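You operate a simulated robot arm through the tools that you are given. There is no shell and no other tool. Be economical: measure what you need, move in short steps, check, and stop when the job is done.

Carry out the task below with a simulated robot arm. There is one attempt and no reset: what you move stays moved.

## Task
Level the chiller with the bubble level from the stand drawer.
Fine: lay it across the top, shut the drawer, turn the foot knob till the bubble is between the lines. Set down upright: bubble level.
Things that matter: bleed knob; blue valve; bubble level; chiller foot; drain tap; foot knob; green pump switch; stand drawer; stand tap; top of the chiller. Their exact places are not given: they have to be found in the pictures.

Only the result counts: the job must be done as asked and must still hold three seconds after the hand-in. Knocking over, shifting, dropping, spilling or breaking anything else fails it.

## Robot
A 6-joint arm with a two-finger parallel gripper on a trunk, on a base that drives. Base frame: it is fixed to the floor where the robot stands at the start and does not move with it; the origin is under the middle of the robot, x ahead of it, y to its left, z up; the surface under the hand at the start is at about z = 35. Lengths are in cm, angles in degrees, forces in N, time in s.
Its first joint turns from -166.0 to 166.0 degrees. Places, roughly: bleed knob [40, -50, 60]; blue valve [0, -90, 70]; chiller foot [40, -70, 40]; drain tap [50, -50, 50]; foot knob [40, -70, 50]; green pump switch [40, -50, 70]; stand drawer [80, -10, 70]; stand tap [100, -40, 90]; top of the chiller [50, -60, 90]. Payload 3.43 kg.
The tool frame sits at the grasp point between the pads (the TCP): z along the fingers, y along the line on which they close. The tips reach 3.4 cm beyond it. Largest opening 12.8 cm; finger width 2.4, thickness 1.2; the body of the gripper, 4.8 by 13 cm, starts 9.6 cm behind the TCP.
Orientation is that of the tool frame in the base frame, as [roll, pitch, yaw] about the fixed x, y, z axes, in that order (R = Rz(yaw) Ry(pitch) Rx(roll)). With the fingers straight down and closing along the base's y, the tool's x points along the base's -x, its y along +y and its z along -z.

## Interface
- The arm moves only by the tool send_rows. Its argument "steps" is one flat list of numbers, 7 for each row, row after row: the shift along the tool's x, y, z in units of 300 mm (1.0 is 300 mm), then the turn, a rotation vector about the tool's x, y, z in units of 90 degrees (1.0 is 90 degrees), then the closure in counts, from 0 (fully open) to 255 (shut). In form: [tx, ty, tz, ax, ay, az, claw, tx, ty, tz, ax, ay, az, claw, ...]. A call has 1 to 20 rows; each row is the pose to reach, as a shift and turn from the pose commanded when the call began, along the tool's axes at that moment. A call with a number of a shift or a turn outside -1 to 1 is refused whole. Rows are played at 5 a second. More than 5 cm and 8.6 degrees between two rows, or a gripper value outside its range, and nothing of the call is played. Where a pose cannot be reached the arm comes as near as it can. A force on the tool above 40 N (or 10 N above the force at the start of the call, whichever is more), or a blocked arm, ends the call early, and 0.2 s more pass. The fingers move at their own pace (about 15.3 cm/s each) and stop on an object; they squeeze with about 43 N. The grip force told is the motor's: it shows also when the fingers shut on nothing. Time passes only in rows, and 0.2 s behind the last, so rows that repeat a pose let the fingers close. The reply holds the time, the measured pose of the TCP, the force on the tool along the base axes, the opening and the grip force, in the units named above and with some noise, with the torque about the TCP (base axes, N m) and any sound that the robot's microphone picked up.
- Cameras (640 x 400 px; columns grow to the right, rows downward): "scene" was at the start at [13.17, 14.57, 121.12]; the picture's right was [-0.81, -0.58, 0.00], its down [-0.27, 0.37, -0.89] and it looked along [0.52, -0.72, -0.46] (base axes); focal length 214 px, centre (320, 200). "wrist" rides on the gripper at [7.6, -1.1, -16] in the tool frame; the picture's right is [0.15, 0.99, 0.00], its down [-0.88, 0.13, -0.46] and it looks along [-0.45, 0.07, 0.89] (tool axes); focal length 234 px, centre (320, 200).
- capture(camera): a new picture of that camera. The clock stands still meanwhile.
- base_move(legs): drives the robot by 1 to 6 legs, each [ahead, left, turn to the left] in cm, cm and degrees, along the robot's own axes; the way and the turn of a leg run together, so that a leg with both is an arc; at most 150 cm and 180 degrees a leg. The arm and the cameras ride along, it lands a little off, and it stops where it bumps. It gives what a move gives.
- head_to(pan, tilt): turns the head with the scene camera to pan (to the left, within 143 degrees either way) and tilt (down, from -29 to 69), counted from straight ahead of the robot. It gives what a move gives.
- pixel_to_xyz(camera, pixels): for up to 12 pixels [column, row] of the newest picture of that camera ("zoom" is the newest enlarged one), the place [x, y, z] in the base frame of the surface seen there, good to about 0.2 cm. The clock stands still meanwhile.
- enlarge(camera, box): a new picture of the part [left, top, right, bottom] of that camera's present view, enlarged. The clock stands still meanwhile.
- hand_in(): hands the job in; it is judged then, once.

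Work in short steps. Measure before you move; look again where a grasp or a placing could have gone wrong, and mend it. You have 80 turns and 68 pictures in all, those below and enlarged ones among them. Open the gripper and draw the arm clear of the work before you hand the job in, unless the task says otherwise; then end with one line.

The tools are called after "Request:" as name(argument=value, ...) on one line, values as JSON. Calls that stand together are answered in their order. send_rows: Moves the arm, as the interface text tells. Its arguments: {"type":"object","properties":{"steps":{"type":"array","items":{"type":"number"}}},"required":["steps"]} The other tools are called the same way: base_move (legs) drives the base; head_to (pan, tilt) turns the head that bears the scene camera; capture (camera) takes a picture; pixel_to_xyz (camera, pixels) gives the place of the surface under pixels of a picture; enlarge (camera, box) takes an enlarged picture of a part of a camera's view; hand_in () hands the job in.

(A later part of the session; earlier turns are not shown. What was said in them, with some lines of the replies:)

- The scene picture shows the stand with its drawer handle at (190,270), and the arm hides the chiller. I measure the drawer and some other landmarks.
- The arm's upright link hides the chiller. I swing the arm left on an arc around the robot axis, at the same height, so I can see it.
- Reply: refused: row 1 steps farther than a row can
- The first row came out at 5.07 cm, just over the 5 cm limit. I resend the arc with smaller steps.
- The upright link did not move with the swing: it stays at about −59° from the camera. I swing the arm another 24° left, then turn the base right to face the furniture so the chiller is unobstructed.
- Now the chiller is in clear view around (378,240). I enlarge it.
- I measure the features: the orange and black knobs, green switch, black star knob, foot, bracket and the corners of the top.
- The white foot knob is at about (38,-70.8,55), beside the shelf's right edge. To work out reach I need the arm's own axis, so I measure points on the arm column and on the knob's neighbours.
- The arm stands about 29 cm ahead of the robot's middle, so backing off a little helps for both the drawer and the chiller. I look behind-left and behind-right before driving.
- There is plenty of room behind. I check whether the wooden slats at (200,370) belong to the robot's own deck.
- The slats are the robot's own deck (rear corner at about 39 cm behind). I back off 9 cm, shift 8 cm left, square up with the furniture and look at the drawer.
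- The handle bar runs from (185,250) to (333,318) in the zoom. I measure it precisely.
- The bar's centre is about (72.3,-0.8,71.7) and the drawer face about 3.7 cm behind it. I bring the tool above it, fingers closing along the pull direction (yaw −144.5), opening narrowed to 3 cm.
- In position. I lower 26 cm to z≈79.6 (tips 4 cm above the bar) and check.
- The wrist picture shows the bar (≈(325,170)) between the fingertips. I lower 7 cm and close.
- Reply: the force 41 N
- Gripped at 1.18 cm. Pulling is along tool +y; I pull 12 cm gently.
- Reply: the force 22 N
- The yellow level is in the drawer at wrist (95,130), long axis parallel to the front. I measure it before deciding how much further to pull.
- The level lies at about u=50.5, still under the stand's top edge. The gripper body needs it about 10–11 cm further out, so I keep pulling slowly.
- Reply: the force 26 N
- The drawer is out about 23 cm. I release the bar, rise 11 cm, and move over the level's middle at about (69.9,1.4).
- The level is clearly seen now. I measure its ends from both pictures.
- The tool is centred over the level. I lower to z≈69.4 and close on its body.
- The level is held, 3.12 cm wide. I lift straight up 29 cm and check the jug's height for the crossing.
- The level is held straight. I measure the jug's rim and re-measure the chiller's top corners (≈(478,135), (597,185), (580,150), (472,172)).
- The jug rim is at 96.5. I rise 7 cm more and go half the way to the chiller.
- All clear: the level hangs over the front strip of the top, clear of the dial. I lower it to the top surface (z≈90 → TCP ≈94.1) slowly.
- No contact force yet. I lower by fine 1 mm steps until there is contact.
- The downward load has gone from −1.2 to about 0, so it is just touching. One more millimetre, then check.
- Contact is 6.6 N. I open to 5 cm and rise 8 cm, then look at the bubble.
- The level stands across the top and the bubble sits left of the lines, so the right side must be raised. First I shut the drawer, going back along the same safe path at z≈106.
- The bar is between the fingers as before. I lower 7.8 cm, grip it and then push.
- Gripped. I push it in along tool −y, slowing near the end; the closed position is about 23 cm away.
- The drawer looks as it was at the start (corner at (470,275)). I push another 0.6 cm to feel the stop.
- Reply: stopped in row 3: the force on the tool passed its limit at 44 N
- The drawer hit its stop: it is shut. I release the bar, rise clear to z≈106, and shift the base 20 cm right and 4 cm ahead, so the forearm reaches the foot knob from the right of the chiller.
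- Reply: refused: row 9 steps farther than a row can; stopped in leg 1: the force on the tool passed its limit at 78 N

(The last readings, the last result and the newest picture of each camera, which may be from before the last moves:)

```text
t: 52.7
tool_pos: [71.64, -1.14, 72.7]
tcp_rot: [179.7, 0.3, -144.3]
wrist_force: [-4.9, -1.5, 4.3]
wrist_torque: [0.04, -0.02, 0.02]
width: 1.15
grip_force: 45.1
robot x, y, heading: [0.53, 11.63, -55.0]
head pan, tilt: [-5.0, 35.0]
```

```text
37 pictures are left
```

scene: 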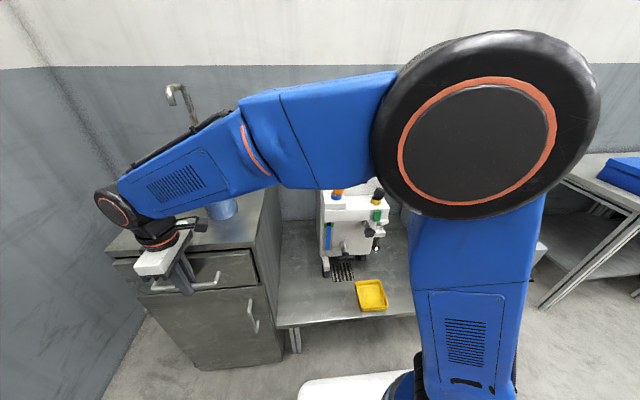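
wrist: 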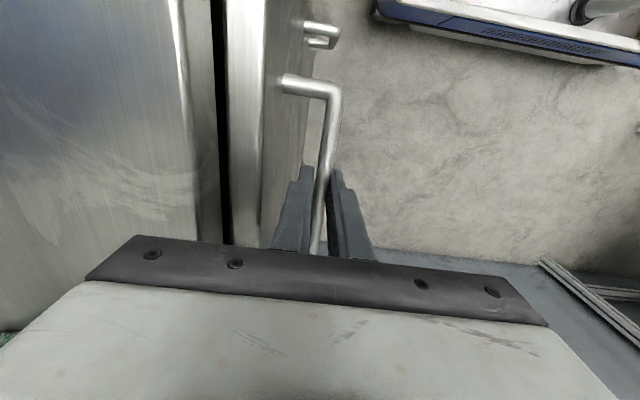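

The lift was refused (row 9 too long), so the base tugged the handle and stopped after about 1 cm. I release and lift now with proper steps, and won't chain a drive again.

Request:
send_rows(steps=[0, 0, 0, 0, 0, 0, 195, 0, 0, 0, 0, 0, 0, 195, 0, 0, -0.08, 0, 0, 0, 195, 0, 0, -0.2, 0, 0, 0, 195, 0, 0, -0.33, 0, 0, 0, 195, 0, 0, -0.46, 0, 0, 0, 195, 0, 0, -0.59, 0, 0, 0, 195, 0, 0, -0.72, 0, 0, 0, 195, 0, 0, -0.85, 0, 0, 0, 195, 0, 0, -0.98, 0, 0, 0, 195])

Request:
head_to(pan=30, tilt=40)

Request:
capture(camera="scene")

```text
t: 54.9
tool_pos: [71.76, -1.2, 101.98]
tcp_rot: [179.7, 0.3, -144.4]
wrist_force: [-0.6, 0.1, -0.5]
wrist_torque: [0.0, 0.02, 0.01]
width: 3.03
grip_force: 0.0
robot x, y, heading: [0.01, 11.21, -55.1]
head pan, tilt: [-5.0, 35.0]
```

```text
t: 55.9
tool_pos: [71.87, -1.16, 101.98]
tcp_rot: [179.7, 0.2, -144.4]
wrist_force: [-0.1, 0.2, -0.4]
wrist_torque: [-0.03, -0.01, -0.04]
width: 3.0
grip_force: 0.0
robot x, y, heading: [0.37, 11.34, -55.0]
head pan, tilt: [30.0, 40.0]
```

```text
36 pictures are left
```

scene: 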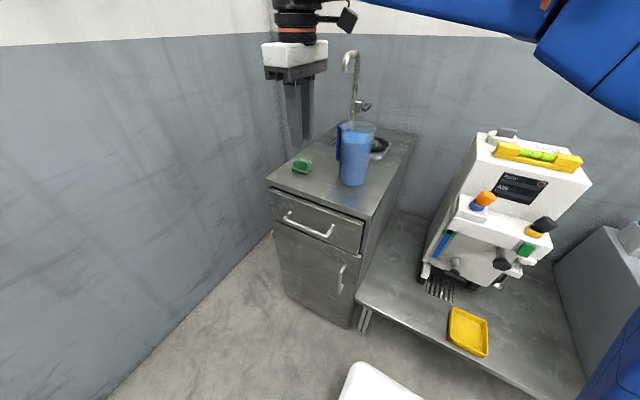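

Everything stands as before. I verify the stand and drawer did not shift, and drive right.

Request:
pixel_to_xyz(camera="scene", pixels=[[268, 180], [370, 218], [306, 229], [287, 216], [361, 224], [275, 194]])

Request:
base_move(legs=[[4, -20, 0]])

Request:
head_to(pan=-10, tilt=35)

Request:
capture(camera="scene")

```text
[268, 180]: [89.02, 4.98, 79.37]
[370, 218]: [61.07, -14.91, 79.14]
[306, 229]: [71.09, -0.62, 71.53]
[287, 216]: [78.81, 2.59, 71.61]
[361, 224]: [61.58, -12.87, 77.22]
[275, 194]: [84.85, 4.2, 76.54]
```

```text
t: 57.5
tool_pos: [57.75, -15.87, 102.06]
tcp_rot: [179.7, 0.2, -144.4]
wrist_force: [0.3, -0.5, -0.2]
wrist_torque: [0.03, 0.01, -0.01]
width: 3.02
grip_force: 0.0
robot x, y, heading: [-14.04, -3.6, -55.0]
head pan, tilt: [30.0, 40.0]
```

```text
t: 58.6
tool_pos: [57.74, -15.88, 101.96]
tcp_rot: [179.7, 0.3, -144.4]
wrist_force: [0.2, 0.2, 0.4]
wrist_torque: [0.04, 0.0, 0.0]
width: 2.99
grip_force: 0.0
robot x, y, heading: [-13.78, -2.94, -54.9]
head pan, tilt: [-10.0, 35.0]
```

```text
35 pictures are left
```

scene: 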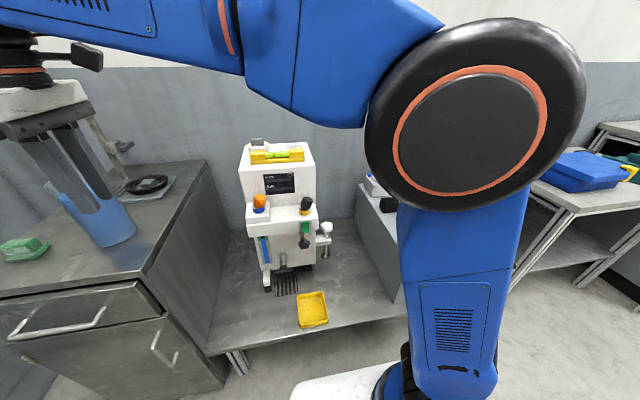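

The foot knob is now visible at (326,228). I enlarge and measure it.

Request:
enlarge(camera="scene", box=[285, 190, 365, 290])

Request:
enlarge(camera="scene", box=[240, 140, 320, 190])

```text
4.00 times, centred on (325, 240) of scene
```

zoom: 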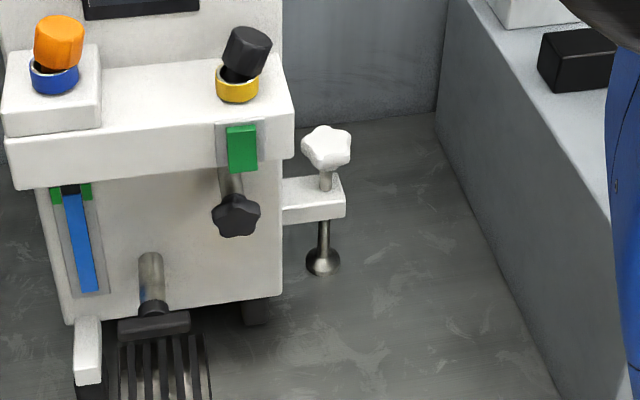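

```text
8.00 times, centred on (280, 165) of scene
```

zoom: 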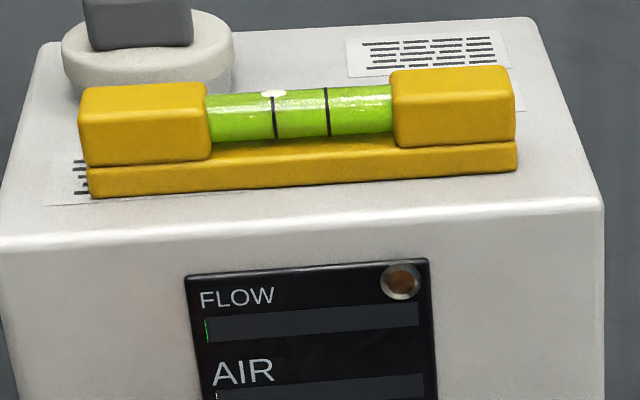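

The bubble sits on the left line, and the knob is a white five-lobed one with free space on the right. I measure the knob, bracket and the grey box edge.

Request:
pixel_to_xyz(camera="scene", pixels=[[326.5, 224], [321.5, 227], [331.8, 227], [326.5, 222.2], [326.5, 230], [326.25, 235.5], [331, 240], [320, 245], [358, 205], [390, 235], [315, 215], [370, 170]])

```text
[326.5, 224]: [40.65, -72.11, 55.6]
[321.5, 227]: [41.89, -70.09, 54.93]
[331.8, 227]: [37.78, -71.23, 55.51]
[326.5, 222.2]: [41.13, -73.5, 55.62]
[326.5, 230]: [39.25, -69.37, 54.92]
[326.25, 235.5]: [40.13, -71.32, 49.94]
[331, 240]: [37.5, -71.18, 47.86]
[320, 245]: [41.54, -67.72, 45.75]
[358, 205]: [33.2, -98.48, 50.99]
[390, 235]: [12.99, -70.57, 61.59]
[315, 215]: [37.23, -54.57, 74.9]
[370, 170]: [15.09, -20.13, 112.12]
```

Knob centre is about (40.3,-71.4), 4.4 cm wide, with its top at z=55.6. I cross at z≈106 to a place above it in two halves.

Request:
send_rows(steps=[0, 0, -0.13, 0, 0, 0, 115, 0.111, -0.083, -0.13, 0, 0, 0, 115, 0.221, -0.167, -0.13, 0, 0, 0, 115, 0.332, -0.25, -0.13, 0, 0, 0, 115, 0.442, -0.333, -0.13, 0, 0, 0, 115, 0.553, -0.416, -0.13, 0, 0, 0, 115, 0.663, -0.5, -0.13, 0, 0, 0, 115, 0.774, -0.583, -0.13, 0, 0, 0, 115])

Request:
send_rows(steps=[0.111, -0.083, 0, 0, 0, 0, 115, 0.221, -0.167, 0, 0, 0, 0, 115, 0.332, -0.25, 0, 0, 0, 0, 115, 0.442, -0.333, 0, 0, 0, 0, 115, 0.553, -0.416, 0, 0, 0, 0, 115, 0.663, -0.5, 0, 0, 0, 0, 115, 0.774, -0.583, 0, 0, 0, 0, 115, 0.774, -0.583, 0, 0, 0, 0, 115])

Request:
capture(camera="wrist")

Request:
capture(camera="scene")

```text
t: 60.4
tool_pos: [48.93, -43.48, 105.58]
tcp_rot: [179.7, 0.2, -144.2]
wrist_force: [-0.1, 0.1, 0.4]
wrist_torque: [0.0, -0.01, 0.03]
width: 7.05
grip_force: 0.1
robot x, y, heading: [-13.67, -3.18, -54.9]
head pan, tilt: [-10.0, 35.0]
```

```text
t: 62.2
tool_pos: [40.32, -71.32, 105.42]
tcp_rot: [179.6, 0.3, -144.2]
wrist_force: [-0.2, 0.3, 0.1]
wrist_torque: [0.0, -0.02, 0.02]
width: 6.99
grip_force: 0.1
robot x, y, heading: [-13.95, -3.28, -54.8]
head pan, tilt: [-10.0, 35.0]
```

```text
32 pictures are left
```

wrist: 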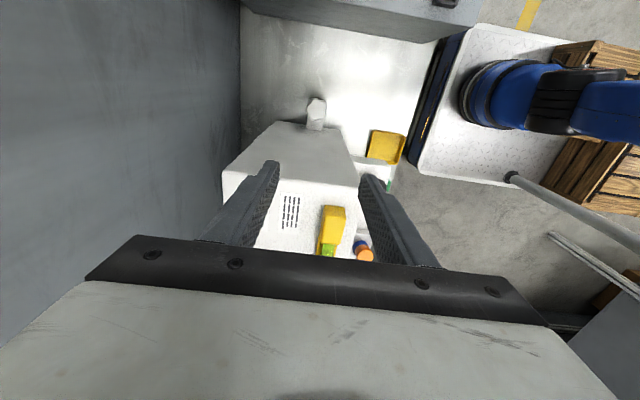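

```text
31 pictures are left
```

scene: 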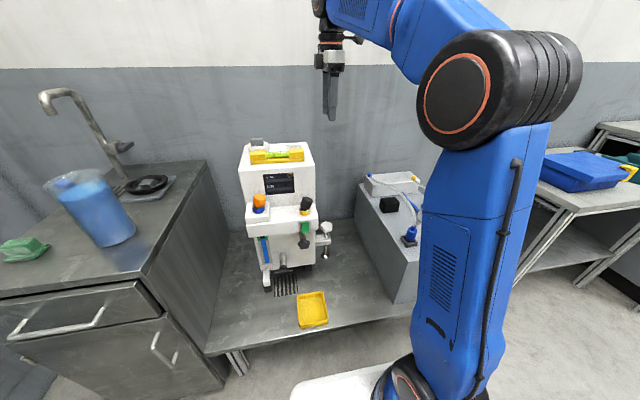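

The tool stands over the knob, seen at wrist (316,110). I measure the knob from this view to confirm its centre.

Request:
enlarge(camera="wrist", box=[276, 80, 356, 140])

Request:
pixel_to_xyz(camera="wrist", pixels=[[316, 102], [308, 108], [316, 98], [324, 104], [316, 110], [225, 172], [350, 185], [318, 122]])

```text
6.67 times, centred on (316, 110) of wrist
```

zoom: 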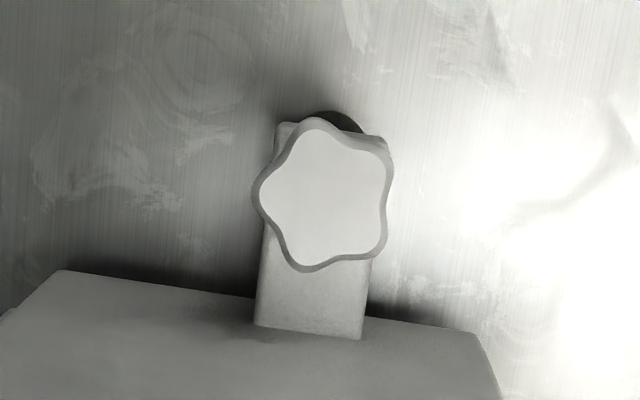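

```text
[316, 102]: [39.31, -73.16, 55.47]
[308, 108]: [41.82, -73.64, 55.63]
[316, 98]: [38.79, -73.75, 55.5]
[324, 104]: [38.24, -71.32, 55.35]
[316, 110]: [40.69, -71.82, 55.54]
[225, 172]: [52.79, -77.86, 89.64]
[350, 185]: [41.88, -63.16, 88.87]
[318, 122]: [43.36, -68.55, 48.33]
```

The centre is about (40.5,-71.7), about 5 cm across. I shift 0.4 cm toward it and lower 30 cm beside the chiller, then recheck.

Request:
send_rows(steps=[0, -0.015, 0.15, 0, 0, 0, 105, 0, -0.018, 0.3, 0, 0, 0, 105, 0, -0.02, 0.45, 0, 0, 0, 105, 0, -0.02, 0.6, 0, 0, 0, 105, 0, -0.022, 0.75, 0, 0, 0, 105, 0, -0.024, 0.87, 0, 0, 0, 105, 0, -0.024, 1.0, 0, 0, 0, 105])

Request:
capture(camera="wrist")

Request:
capture(camera="scene")

```text
t: 63.8
tool_pos: [40.73, -71.68, 75.39]
tcp_rot: [179.6, 0.3, -144.3]
wrist_force: [0.0, 0.0, -0.4]
wrist_torque: [-0.02, -0.03, 0.02]
width: 7.52
grip_force: 0.1
robot x, y, heading: [-13.76, -3.65, -55.2]
head pan, tilt: [-10.0, 35.0]
```

```text
29 pictures are left
```

wrist: 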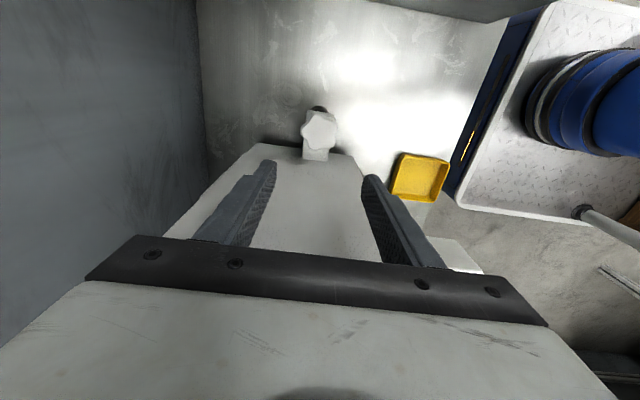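

```text
28 pictures are left
```

scene: 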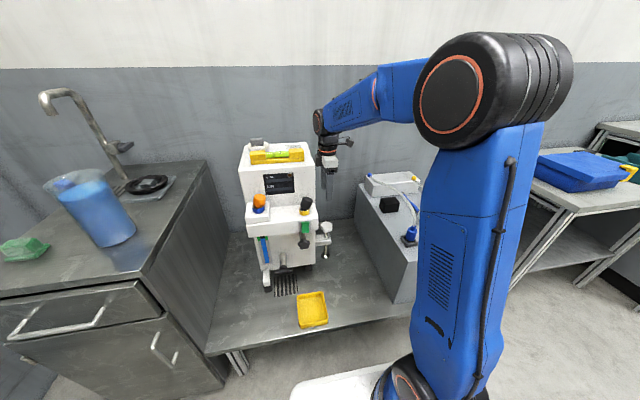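

Before going lower I check how near the wrist joint (318,122) comes to the chiller's right edge.

Request:
pixel_to_xyz(camera="scene", pixels=[[316, 122], [322, 122], [340, 115], [322, 150], [321, 160], [330, 140], [311, 160], [360, 110]])

Request:
pixel_to_xyz(camera="wrist", pixels=[[319, 130], [305, 130], [333, 130], [319, 112], [319, 146], [312, 128], [326, 128]])

Request:
enlarge(camera="scene", box=[270, 90, 370, 190])

```text
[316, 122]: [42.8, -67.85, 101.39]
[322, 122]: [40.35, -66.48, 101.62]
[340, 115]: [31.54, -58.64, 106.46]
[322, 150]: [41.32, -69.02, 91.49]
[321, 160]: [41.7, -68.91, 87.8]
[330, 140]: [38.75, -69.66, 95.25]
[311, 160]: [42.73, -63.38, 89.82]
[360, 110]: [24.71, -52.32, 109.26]
```

```text
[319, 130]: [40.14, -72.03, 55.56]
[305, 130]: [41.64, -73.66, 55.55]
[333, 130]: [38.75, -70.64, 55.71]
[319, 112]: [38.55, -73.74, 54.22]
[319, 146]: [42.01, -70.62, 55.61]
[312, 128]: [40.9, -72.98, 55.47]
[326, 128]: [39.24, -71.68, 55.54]
```

```text
4.00 times, centred on (320, 140) of scene
```

zoom: 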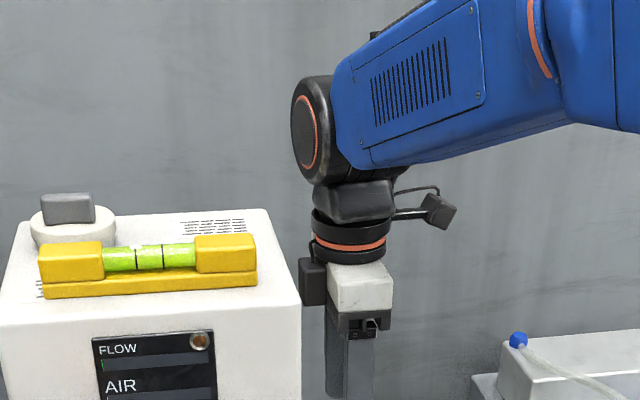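

The joint cap's left rim is at zoom (293,130). I measure its clearance to the chiller side precisely.

Request:
pixel_to_xyz(camera="zoom", pixels=[[294, 130], [300, 150], [298, 100], [303, 280], [315, 270], [316, 200], [297, 310], [268, 215], [285, 260], [318, 230]])

```text
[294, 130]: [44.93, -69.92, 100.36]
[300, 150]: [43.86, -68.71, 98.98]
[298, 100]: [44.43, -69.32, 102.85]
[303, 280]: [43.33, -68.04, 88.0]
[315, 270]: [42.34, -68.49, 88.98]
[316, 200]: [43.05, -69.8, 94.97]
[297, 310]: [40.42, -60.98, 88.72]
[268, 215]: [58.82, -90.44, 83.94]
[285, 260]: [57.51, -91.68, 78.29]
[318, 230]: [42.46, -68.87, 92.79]
```

Clearance is about 1.6 cm, which is enough. I turn the tool back −28° (so there is room to turn clockwise), shift 0.55 cm away from the chiller onto the knob's centre, and lower to z≈56.

Request:
send_rows(steps=[0.018, 0, 0, 0, 0, -0.08, 105, 0.018, 0, 0, 0, 0, -0.16, 105, 0.018, 0, 0, 0, 0, -0.24, 105, 0.018, 0, 0.1, 0, 0, -0.311, 105, 0.018, 0, 0.22, 0, 0, -0.311, 105, 0.018, 0, 0.34, 0, 0, -0.311, 105, 0.018, 0, 0.45, 0, 0, -0.311, 105, 0.018, 0, 0.55, 0, 0, -0.311, 105, 0.018, 0, 0.61, 0, 0, -0.311, 105, 0.018, 0, 0.645, 0, 0, -0.311, 105])

Request:
capture(camera="wrist")

Request:
enlarge(camera="scene", box=[240, 130, 370, 260])

```text
t: 66.0
tool_pos: [40.53, -71.86, 56.06]
tcp_rot: [179.9, 0.6, -116.3]
wrist_force: [-0.5, 0.3, 0.4]
wrist_torque: [0.04, -0.03, -0.01]
width: 7.52
grip_force: 0.1
robot x, y, heading: [-13.71, -3.57, -54.9]
head pan, tilt: [-10.0, 35.0]
```

```text
26 pictures are left
```

wrist: 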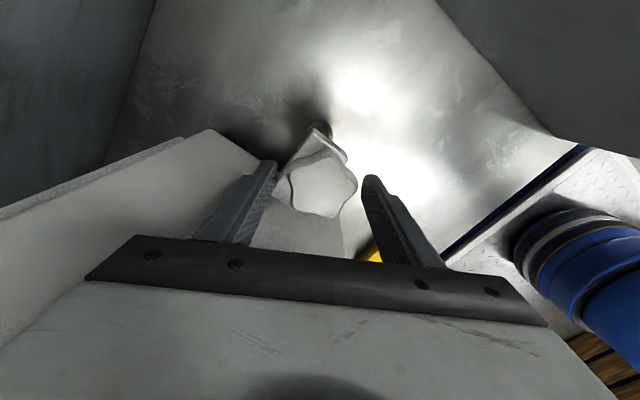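

```text
3.08 times, centred on (305, 195) of scene
```

zoom: 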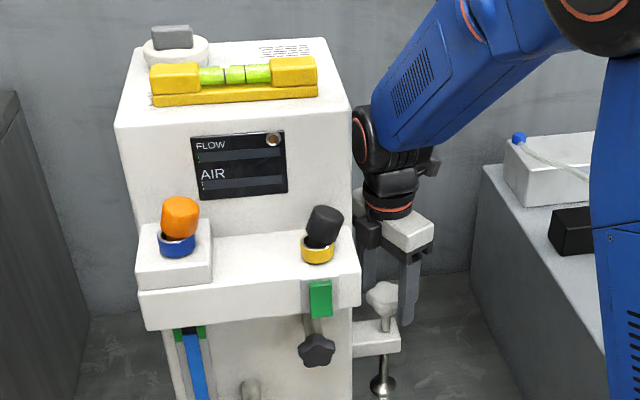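

The knob sits centred between the fingers. I close and turn clockwise 56° in small steps.

Request:
send_rows(steps=[0, 0, 0, 0, 0, 0, 180, 0, 0, 0, 0, 0, 0, 255, 0, 0, 0, 0, 0, 0, 255])

Request:
send_rows(steps=[0, 0, 0, 0, 0, 0.06, 255, 0, 0, 0, 0, 0, 0.13, 255, 0, 0, 0, 0, 0, 0.2, 255, 0, 0, 0, 0, 0, 0.27, 255, 0, 0, 0, 0, 0, 0.34, 255, 0, 0, 0, 0, 0, 0.41, 255, 0, 0, 0, 0, 0, 0.48, 255, 0, 0, 0, 0, 0, 0.55, 255, 0, 0, 0, 0, 0, 0.62, 255])

Request:
enlarge(camera="scene", box=[240, 140, 320, 190])

```text
t: 66.8
tool_pos: [40.45, -71.76, 55.97]
tcp_rot: [179.8, 0.6, -116.3]
wrist_force: [-8.9, 7.1, 0.0]
wrist_torque: [-0.33, -0.27, 0.02]
width: 5.49
grip_force: 43.5
robot x, y, heading: [-14.17, -3.3, -54.8]
head pan, tilt: [-10.0, 35.0]
```

```text
t: 68.8
tool_pos: [40.59, -71.92, 56.22]
tcp_rot: [179.7, 0.3, -172.2]
wrist_force: [12.4, -7.9, 13.9]
wrist_torque: [-0.14, -0.53, 0.07]
width: 5.51
grip_force: 42.6
robot x, y, heading: [-13.59, -3.57, -54.5]
head pan, tilt: [-10.0, 35.0]
```

```text
8.00 times, centred on (280, 165) of scene
```

zoom: 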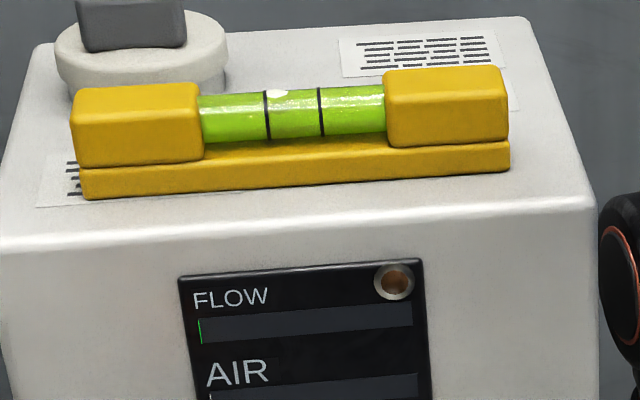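

The bubble moved the right way, from the left line to 12 px inside it; about 60–65° more should centre it. I open, turn back 60°, regrip.

Request:
send_rows(steps=[0, 0, 0, 0, 0, 0, 105, 0, 0, 0, 0, 0, 0, 105, 0, 0, 0, 0, 0, -0.08, 105, 0, 0, 0, 0, 0, -0.16, 105, 0, 0, 0, 0, 0, -0.24, 105, 0, 0, 0, 0, 0, -0.32, 105, 0, 0, 0, 0, 0, -0.4, 105, 0, 0, 0, 0, 0, -0.48, 105, 0, 0, 0, 0, 0, -0.56, 105, 0, 0, 0, 0, 0, -0.64, 105, 0, 0, 0, 0, 0, -0.67, 105, 0, 0, 0, 0, 0, -0.67, 105])

Request:
enlarge(camera="scene", box=[240, 140, 320, 190])

```text
t: 71.4
tool_pos: [40.53, -71.79, 56.21]
tcp_rot: [180.0, 0.5, -111.8]
wrist_force: [0.2, 0.2, -0.7]
wrist_torque: [-0.03, -0.03, -0.03]
width: 7.53
grip_force: 0.0
robot x, y, heading: [-13.57, -3.4, -54.7]
head pan, tilt: [-10.0, 35.0]
```

```text
8.00 times, centred on (280, 165) of scene
```

zoom: 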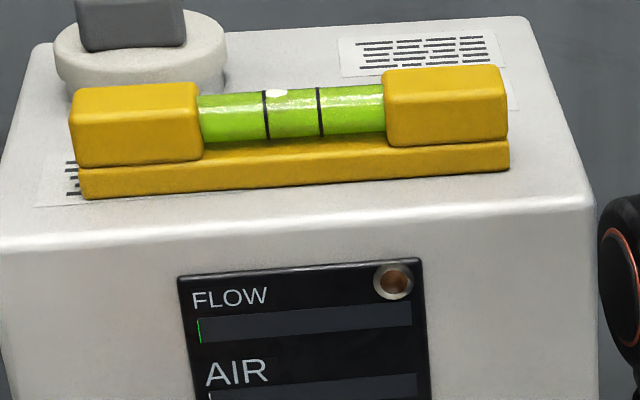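

Still 14 px left of centre with hands off. I grip again and turn another 60° clockwise.

Request:
send_rows(steps=[0, 0, 0, 0, 0, 0, 180, 0, 0, 0, 0, 0, 0, 255, 0, 0, 0, 0, 0, 0, 255])

Request:
send_rows(steps=[0, 0, 0, 0, 0, 0.06, 255, 0, 0, 0, 0, 0, 0.13, 255, 0, 0, 0, 0, 0, 0.2, 255, 0, 0, 0, 0, 0, 0.27, 255, 0, 0, 0, 0, 0, 0.34, 255, 0, 0, 0, 0, 0, 0.41, 255, 0, 0, 0, 0, 0, 0.48, 255, 0, 0, 0, 0, 0, 0.55, 255, 0, 0, 0, 0, 0, 0.62, 255, 0, 0, 0, 0, 0, 0.67, 255])

Request:
send_rows(steps=[0, 0, 0, 0, 0, 0, 180, 0, 0, 0, 0, 0, 0, 105, 0, 0, 0, 0, 0, 0, 105])

Request:
enlarge(camera="scene", box=[240, 140, 320, 190])

```text
t: 72.2
tool_pos: [40.54, -71.8, 55.99]
tcp_rot: [180.0, 0.5, -111.7]
wrist_force: [6.2, -2.6, 0.0]
wrist_torque: [-0.23, -0.58, 0.05]
width: 5.51
grip_force: 43.3
robot x, y, heading: [-13.87, -3.22, -55.1]
head pan, tilt: [-10.0, 35.0]
```

```text
t: 74.4
tool_pos: [40.57, -71.79, 56.28]
tcp_rot: [179.7, 0.2, -172.2]
wrist_force: [13.1, -6.6, 24.5]
wrist_torque: [-0.65, -0.27, 0.17]
width: 5.49
grip_force: 42.9
robot x, y, heading: [-13.48, -3.36, -55.0]
head pan, tilt: [-10.0, 35.0]
```

```text
t: 75.2
tool_pos: [40.4, -71.84, 55.99]
tcp_rot: [179.5, 0.1, -172.0]
wrist_force: [0.0, -0.9, -0.2]
wrist_torque: [0.01, 0.0, 0.01]
width: 7.53
grip_force: 0.0
robot x, y, heading: [-14.05, -3.7, -54.9]
head pan, tilt: [-10.0, 35.0]
```

```text
8.00 times, centred on (280, 165) of scene
```

zoom: 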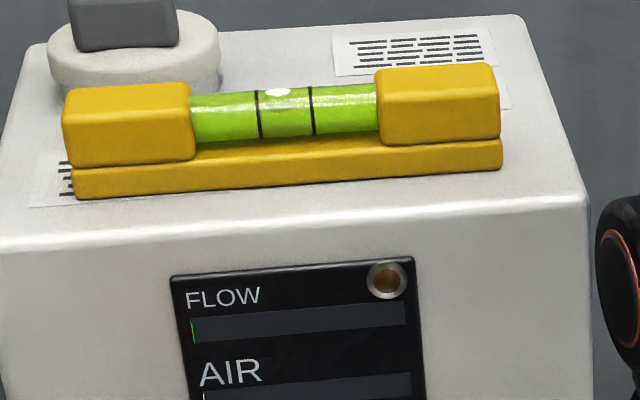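

The bubble (265–291) is now between the lines (256–309), about 5 px left of centre. For margin I turn about 20° more.

Request:
send_rows(steps=[0, 0, 0, 0, 0, -0.08, 105, 0, 0, 0, 0, 0, -0.16, 105, 0, 0, 0, 0, 0, -0.23, 105, 0, 0, 0, 0, 0, -0.23, 105, 0, 0, 0, 0, 0, -0.23, 180, 0, 0, 0, 0, 0, -0.23, 255, 0, 0, 0, 0, 0, -0.23, 255, 0, 0, 0, 0, 0, -0.23, 255])

Request:
send_rows(steps=[0, 0, 0, 0, 0, 0.06, 255, 0, 0, 0, 0, 0, 0.12, 255, 0, 0, 0, 0, 0, 0.18, 255, 0, 0, 0, 0, 0, 0.24, 255, 0, 0, 0, 0, 0, 0.24, 255])

Request:
send_rows(steps=[0, 0, 0, 0, 0, 0, 180, 0, 0, 0, 0, 0, 0, 105, 0, 0, 0, 0, 0, 0, 105])

Request:
enlarge(camera="scene", box=[240, 140, 320, 190])

```text
t: 77.0
tool_pos: [40.51, -71.96, 56.1]
tcp_rot: [179.6, 0.2, -151.4]
wrist_force: [0.6, -1.5, -0.3]
wrist_torque: [-0.44, -0.11, 0.04]
width: 5.55
grip_force: 42.9
robot x, y, heading: [-13.81, -3.3, -55.1]
head pan, tilt: [-10.0, 35.0]
```

```text
t: 78.2
tool_pos: [40.5, -71.73, 56.16]
tcp_rot: [179.5, 0.2, -173.0]
wrist_force: [6.7, 13.7, 4.3]
wrist_torque: [0.01, -0.77, 0.05]
width: 5.53
grip_force: 42.9
robot x, y, heading: [-13.97, -3.58, -55.1]
head pan, tilt: [-10.0, 35.0]
```

```text
t: 79.0
tool_pos: [40.48, -71.84, 56.15]
tcp_rot: [179.7, 0.1, -173.0]
wrist_force: [0.3, -0.7, -0.7]
wrist_torque: [-0.03, 0.02, 0.01]
width: 7.51
grip_force: 0.0
robot x, y, heading: [-13.87, -3.35, -54.8]
head pan, tilt: [-10.0, 35.0]
```

```text
8.00 times, centred on (280, 165) of scene
```

zoom: 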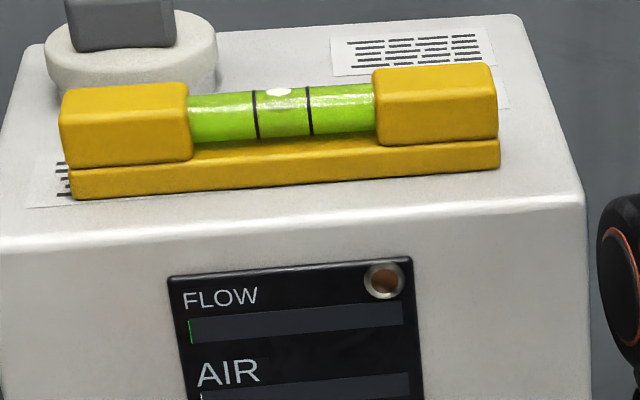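

Bubble (265–292) is centred between the lines (254–307). I turn the open gripper back clear and rise straight up.

Request:
send_rows(steps=[0, 0, 0, 0, 0, -0.08, 105, 0, 0, 0, 0, 0, -0.16, 105, 0, 0, 0, 0, 0, -0.24, 105, 0, 0, 0, 0, 0, -0.31, 105, 0, 0, -0.08, 0, 0, -0.31, 105, 0, 0, -0.22, 0, 0, -0.31, 105, 0, 0, -0.37, 0, 0, -0.31, 105, 0, 0, -0.52, 0, 0, -0.31, 105, 0, 0, -0.67, 0, 0, -0.31, 105, 0, 0, -0.82, 0, 0, -0.31, 105, 0, 0, -0.97, 0, 0, -0.31, 105])

Request:
send_rows(steps=[0, 0, -0.15, 0, 0, 0, 105, 0, 0, -0.3, 0, 0, 0, 105, 0, 0, -0.45, 0, 0, 0, 105, 0, 0, -0.6, 0, 0, 0, 105, 0, 0, -0.7, 0, 0, 0, 105])

Request:
head_to(pan=15, tilt=35)

Request:
capture(camera="scene")

```text
t: 81.4
tool_pos: [40.24, -72.35, 84.94]
tcp_rot: [179.6, 0.3, -145.2]
wrist_force: [0.7, -1.0, 0.1]
wrist_torque: [0.03, 0.02, 0.04]
width: 7.53
grip_force: 0.0
robot x, y, heading: [-13.8, -3.27, -54.9]
head pan, tilt: [-10.0, 35.0]
```

```text
t: 82.6
tool_pos: [40.63, -72.37, 106.23]
tcp_rot: [179.7, 0.2, -145.1]
wrist_force: [0.7, 0.1, -0.9]
wrist_torque: [0.02, -0.01, 0.04]
width: 7.54
grip_force: 0.0
robot x, y, heading: [-13.76, -3.39, -55.0]
head pan, tilt: [-10.0, 35.0]
```

```text
t: 83.5
tool_pos: [40.57, -72.23, 106.24]
tcp_rot: [179.8, 0.3, -145.2]
wrist_force: [0.5, 1.0, 0.5]
wrist_torque: [0.04, 0.01, 0.0]
width: 7.52
grip_force: 0.0
robot x, y, heading: [-14.15, -3.27, -55.1]
head pan, tilt: [15.0, 35.0]
```

```text
20 pictures are left
```

scene: 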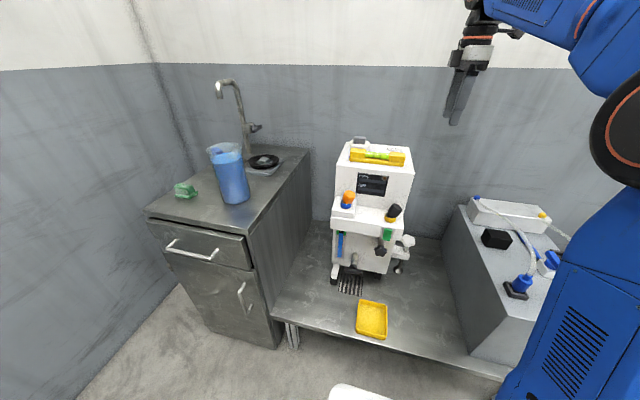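

The arm is clear. I check the drawer's gap and the bubble once more.

Request:
enlarge(camera="scene", box=[340, 135, 420, 185])

Request:
enlarge(camera="scene", box=[135, 190, 265, 290])

Request:
pixel_to_xyz(camera="zoom", pixels=[[100, 170], [250, 195], [350, 230], [440, 260], [250, 150], [440, 190], [60, 105], [180, 275], [330, 310], [480, 340]])

```text
8.00 times, centred on (380, 160) of scene
```

zoom: 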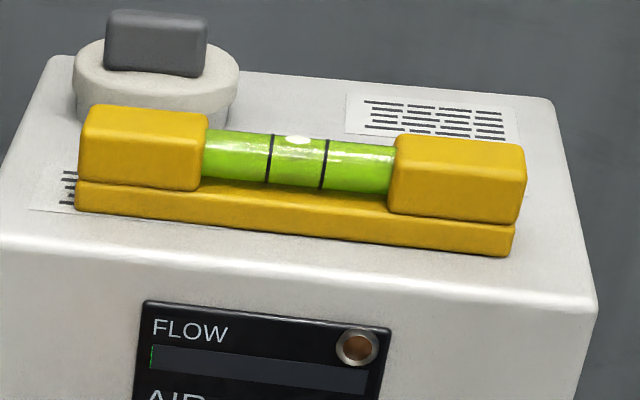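

```text
4.00 times, centred on (200, 240) of scene
```

zoom: 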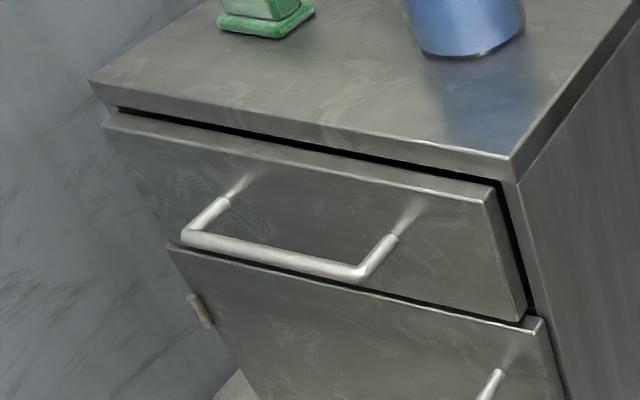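

```text
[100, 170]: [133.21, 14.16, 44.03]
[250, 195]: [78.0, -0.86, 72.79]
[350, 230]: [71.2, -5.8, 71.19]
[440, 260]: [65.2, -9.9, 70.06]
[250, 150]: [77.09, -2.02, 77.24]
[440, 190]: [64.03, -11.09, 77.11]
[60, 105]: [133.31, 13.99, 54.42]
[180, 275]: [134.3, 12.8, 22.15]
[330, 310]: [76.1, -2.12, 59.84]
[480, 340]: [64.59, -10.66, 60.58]
```

The bubble (298) is midway between the lines (271, 326). The drawer face (u≈45.9) is flush with the door (≈46.0), as at the start, and the arm is clear with the gripper open. I hand in.

Request:
hand_in()

```text
The job is handed in.
```

I laid the bubble level upright across the top of the chiller, shut the drawer, and turned the foot knob until the bubble sat midway between the lines. I then handed the job in. Along the way the base tugged the shut drawer's handle once, by about 1 cm, but the stand and drawer measured unmoved afterwards.
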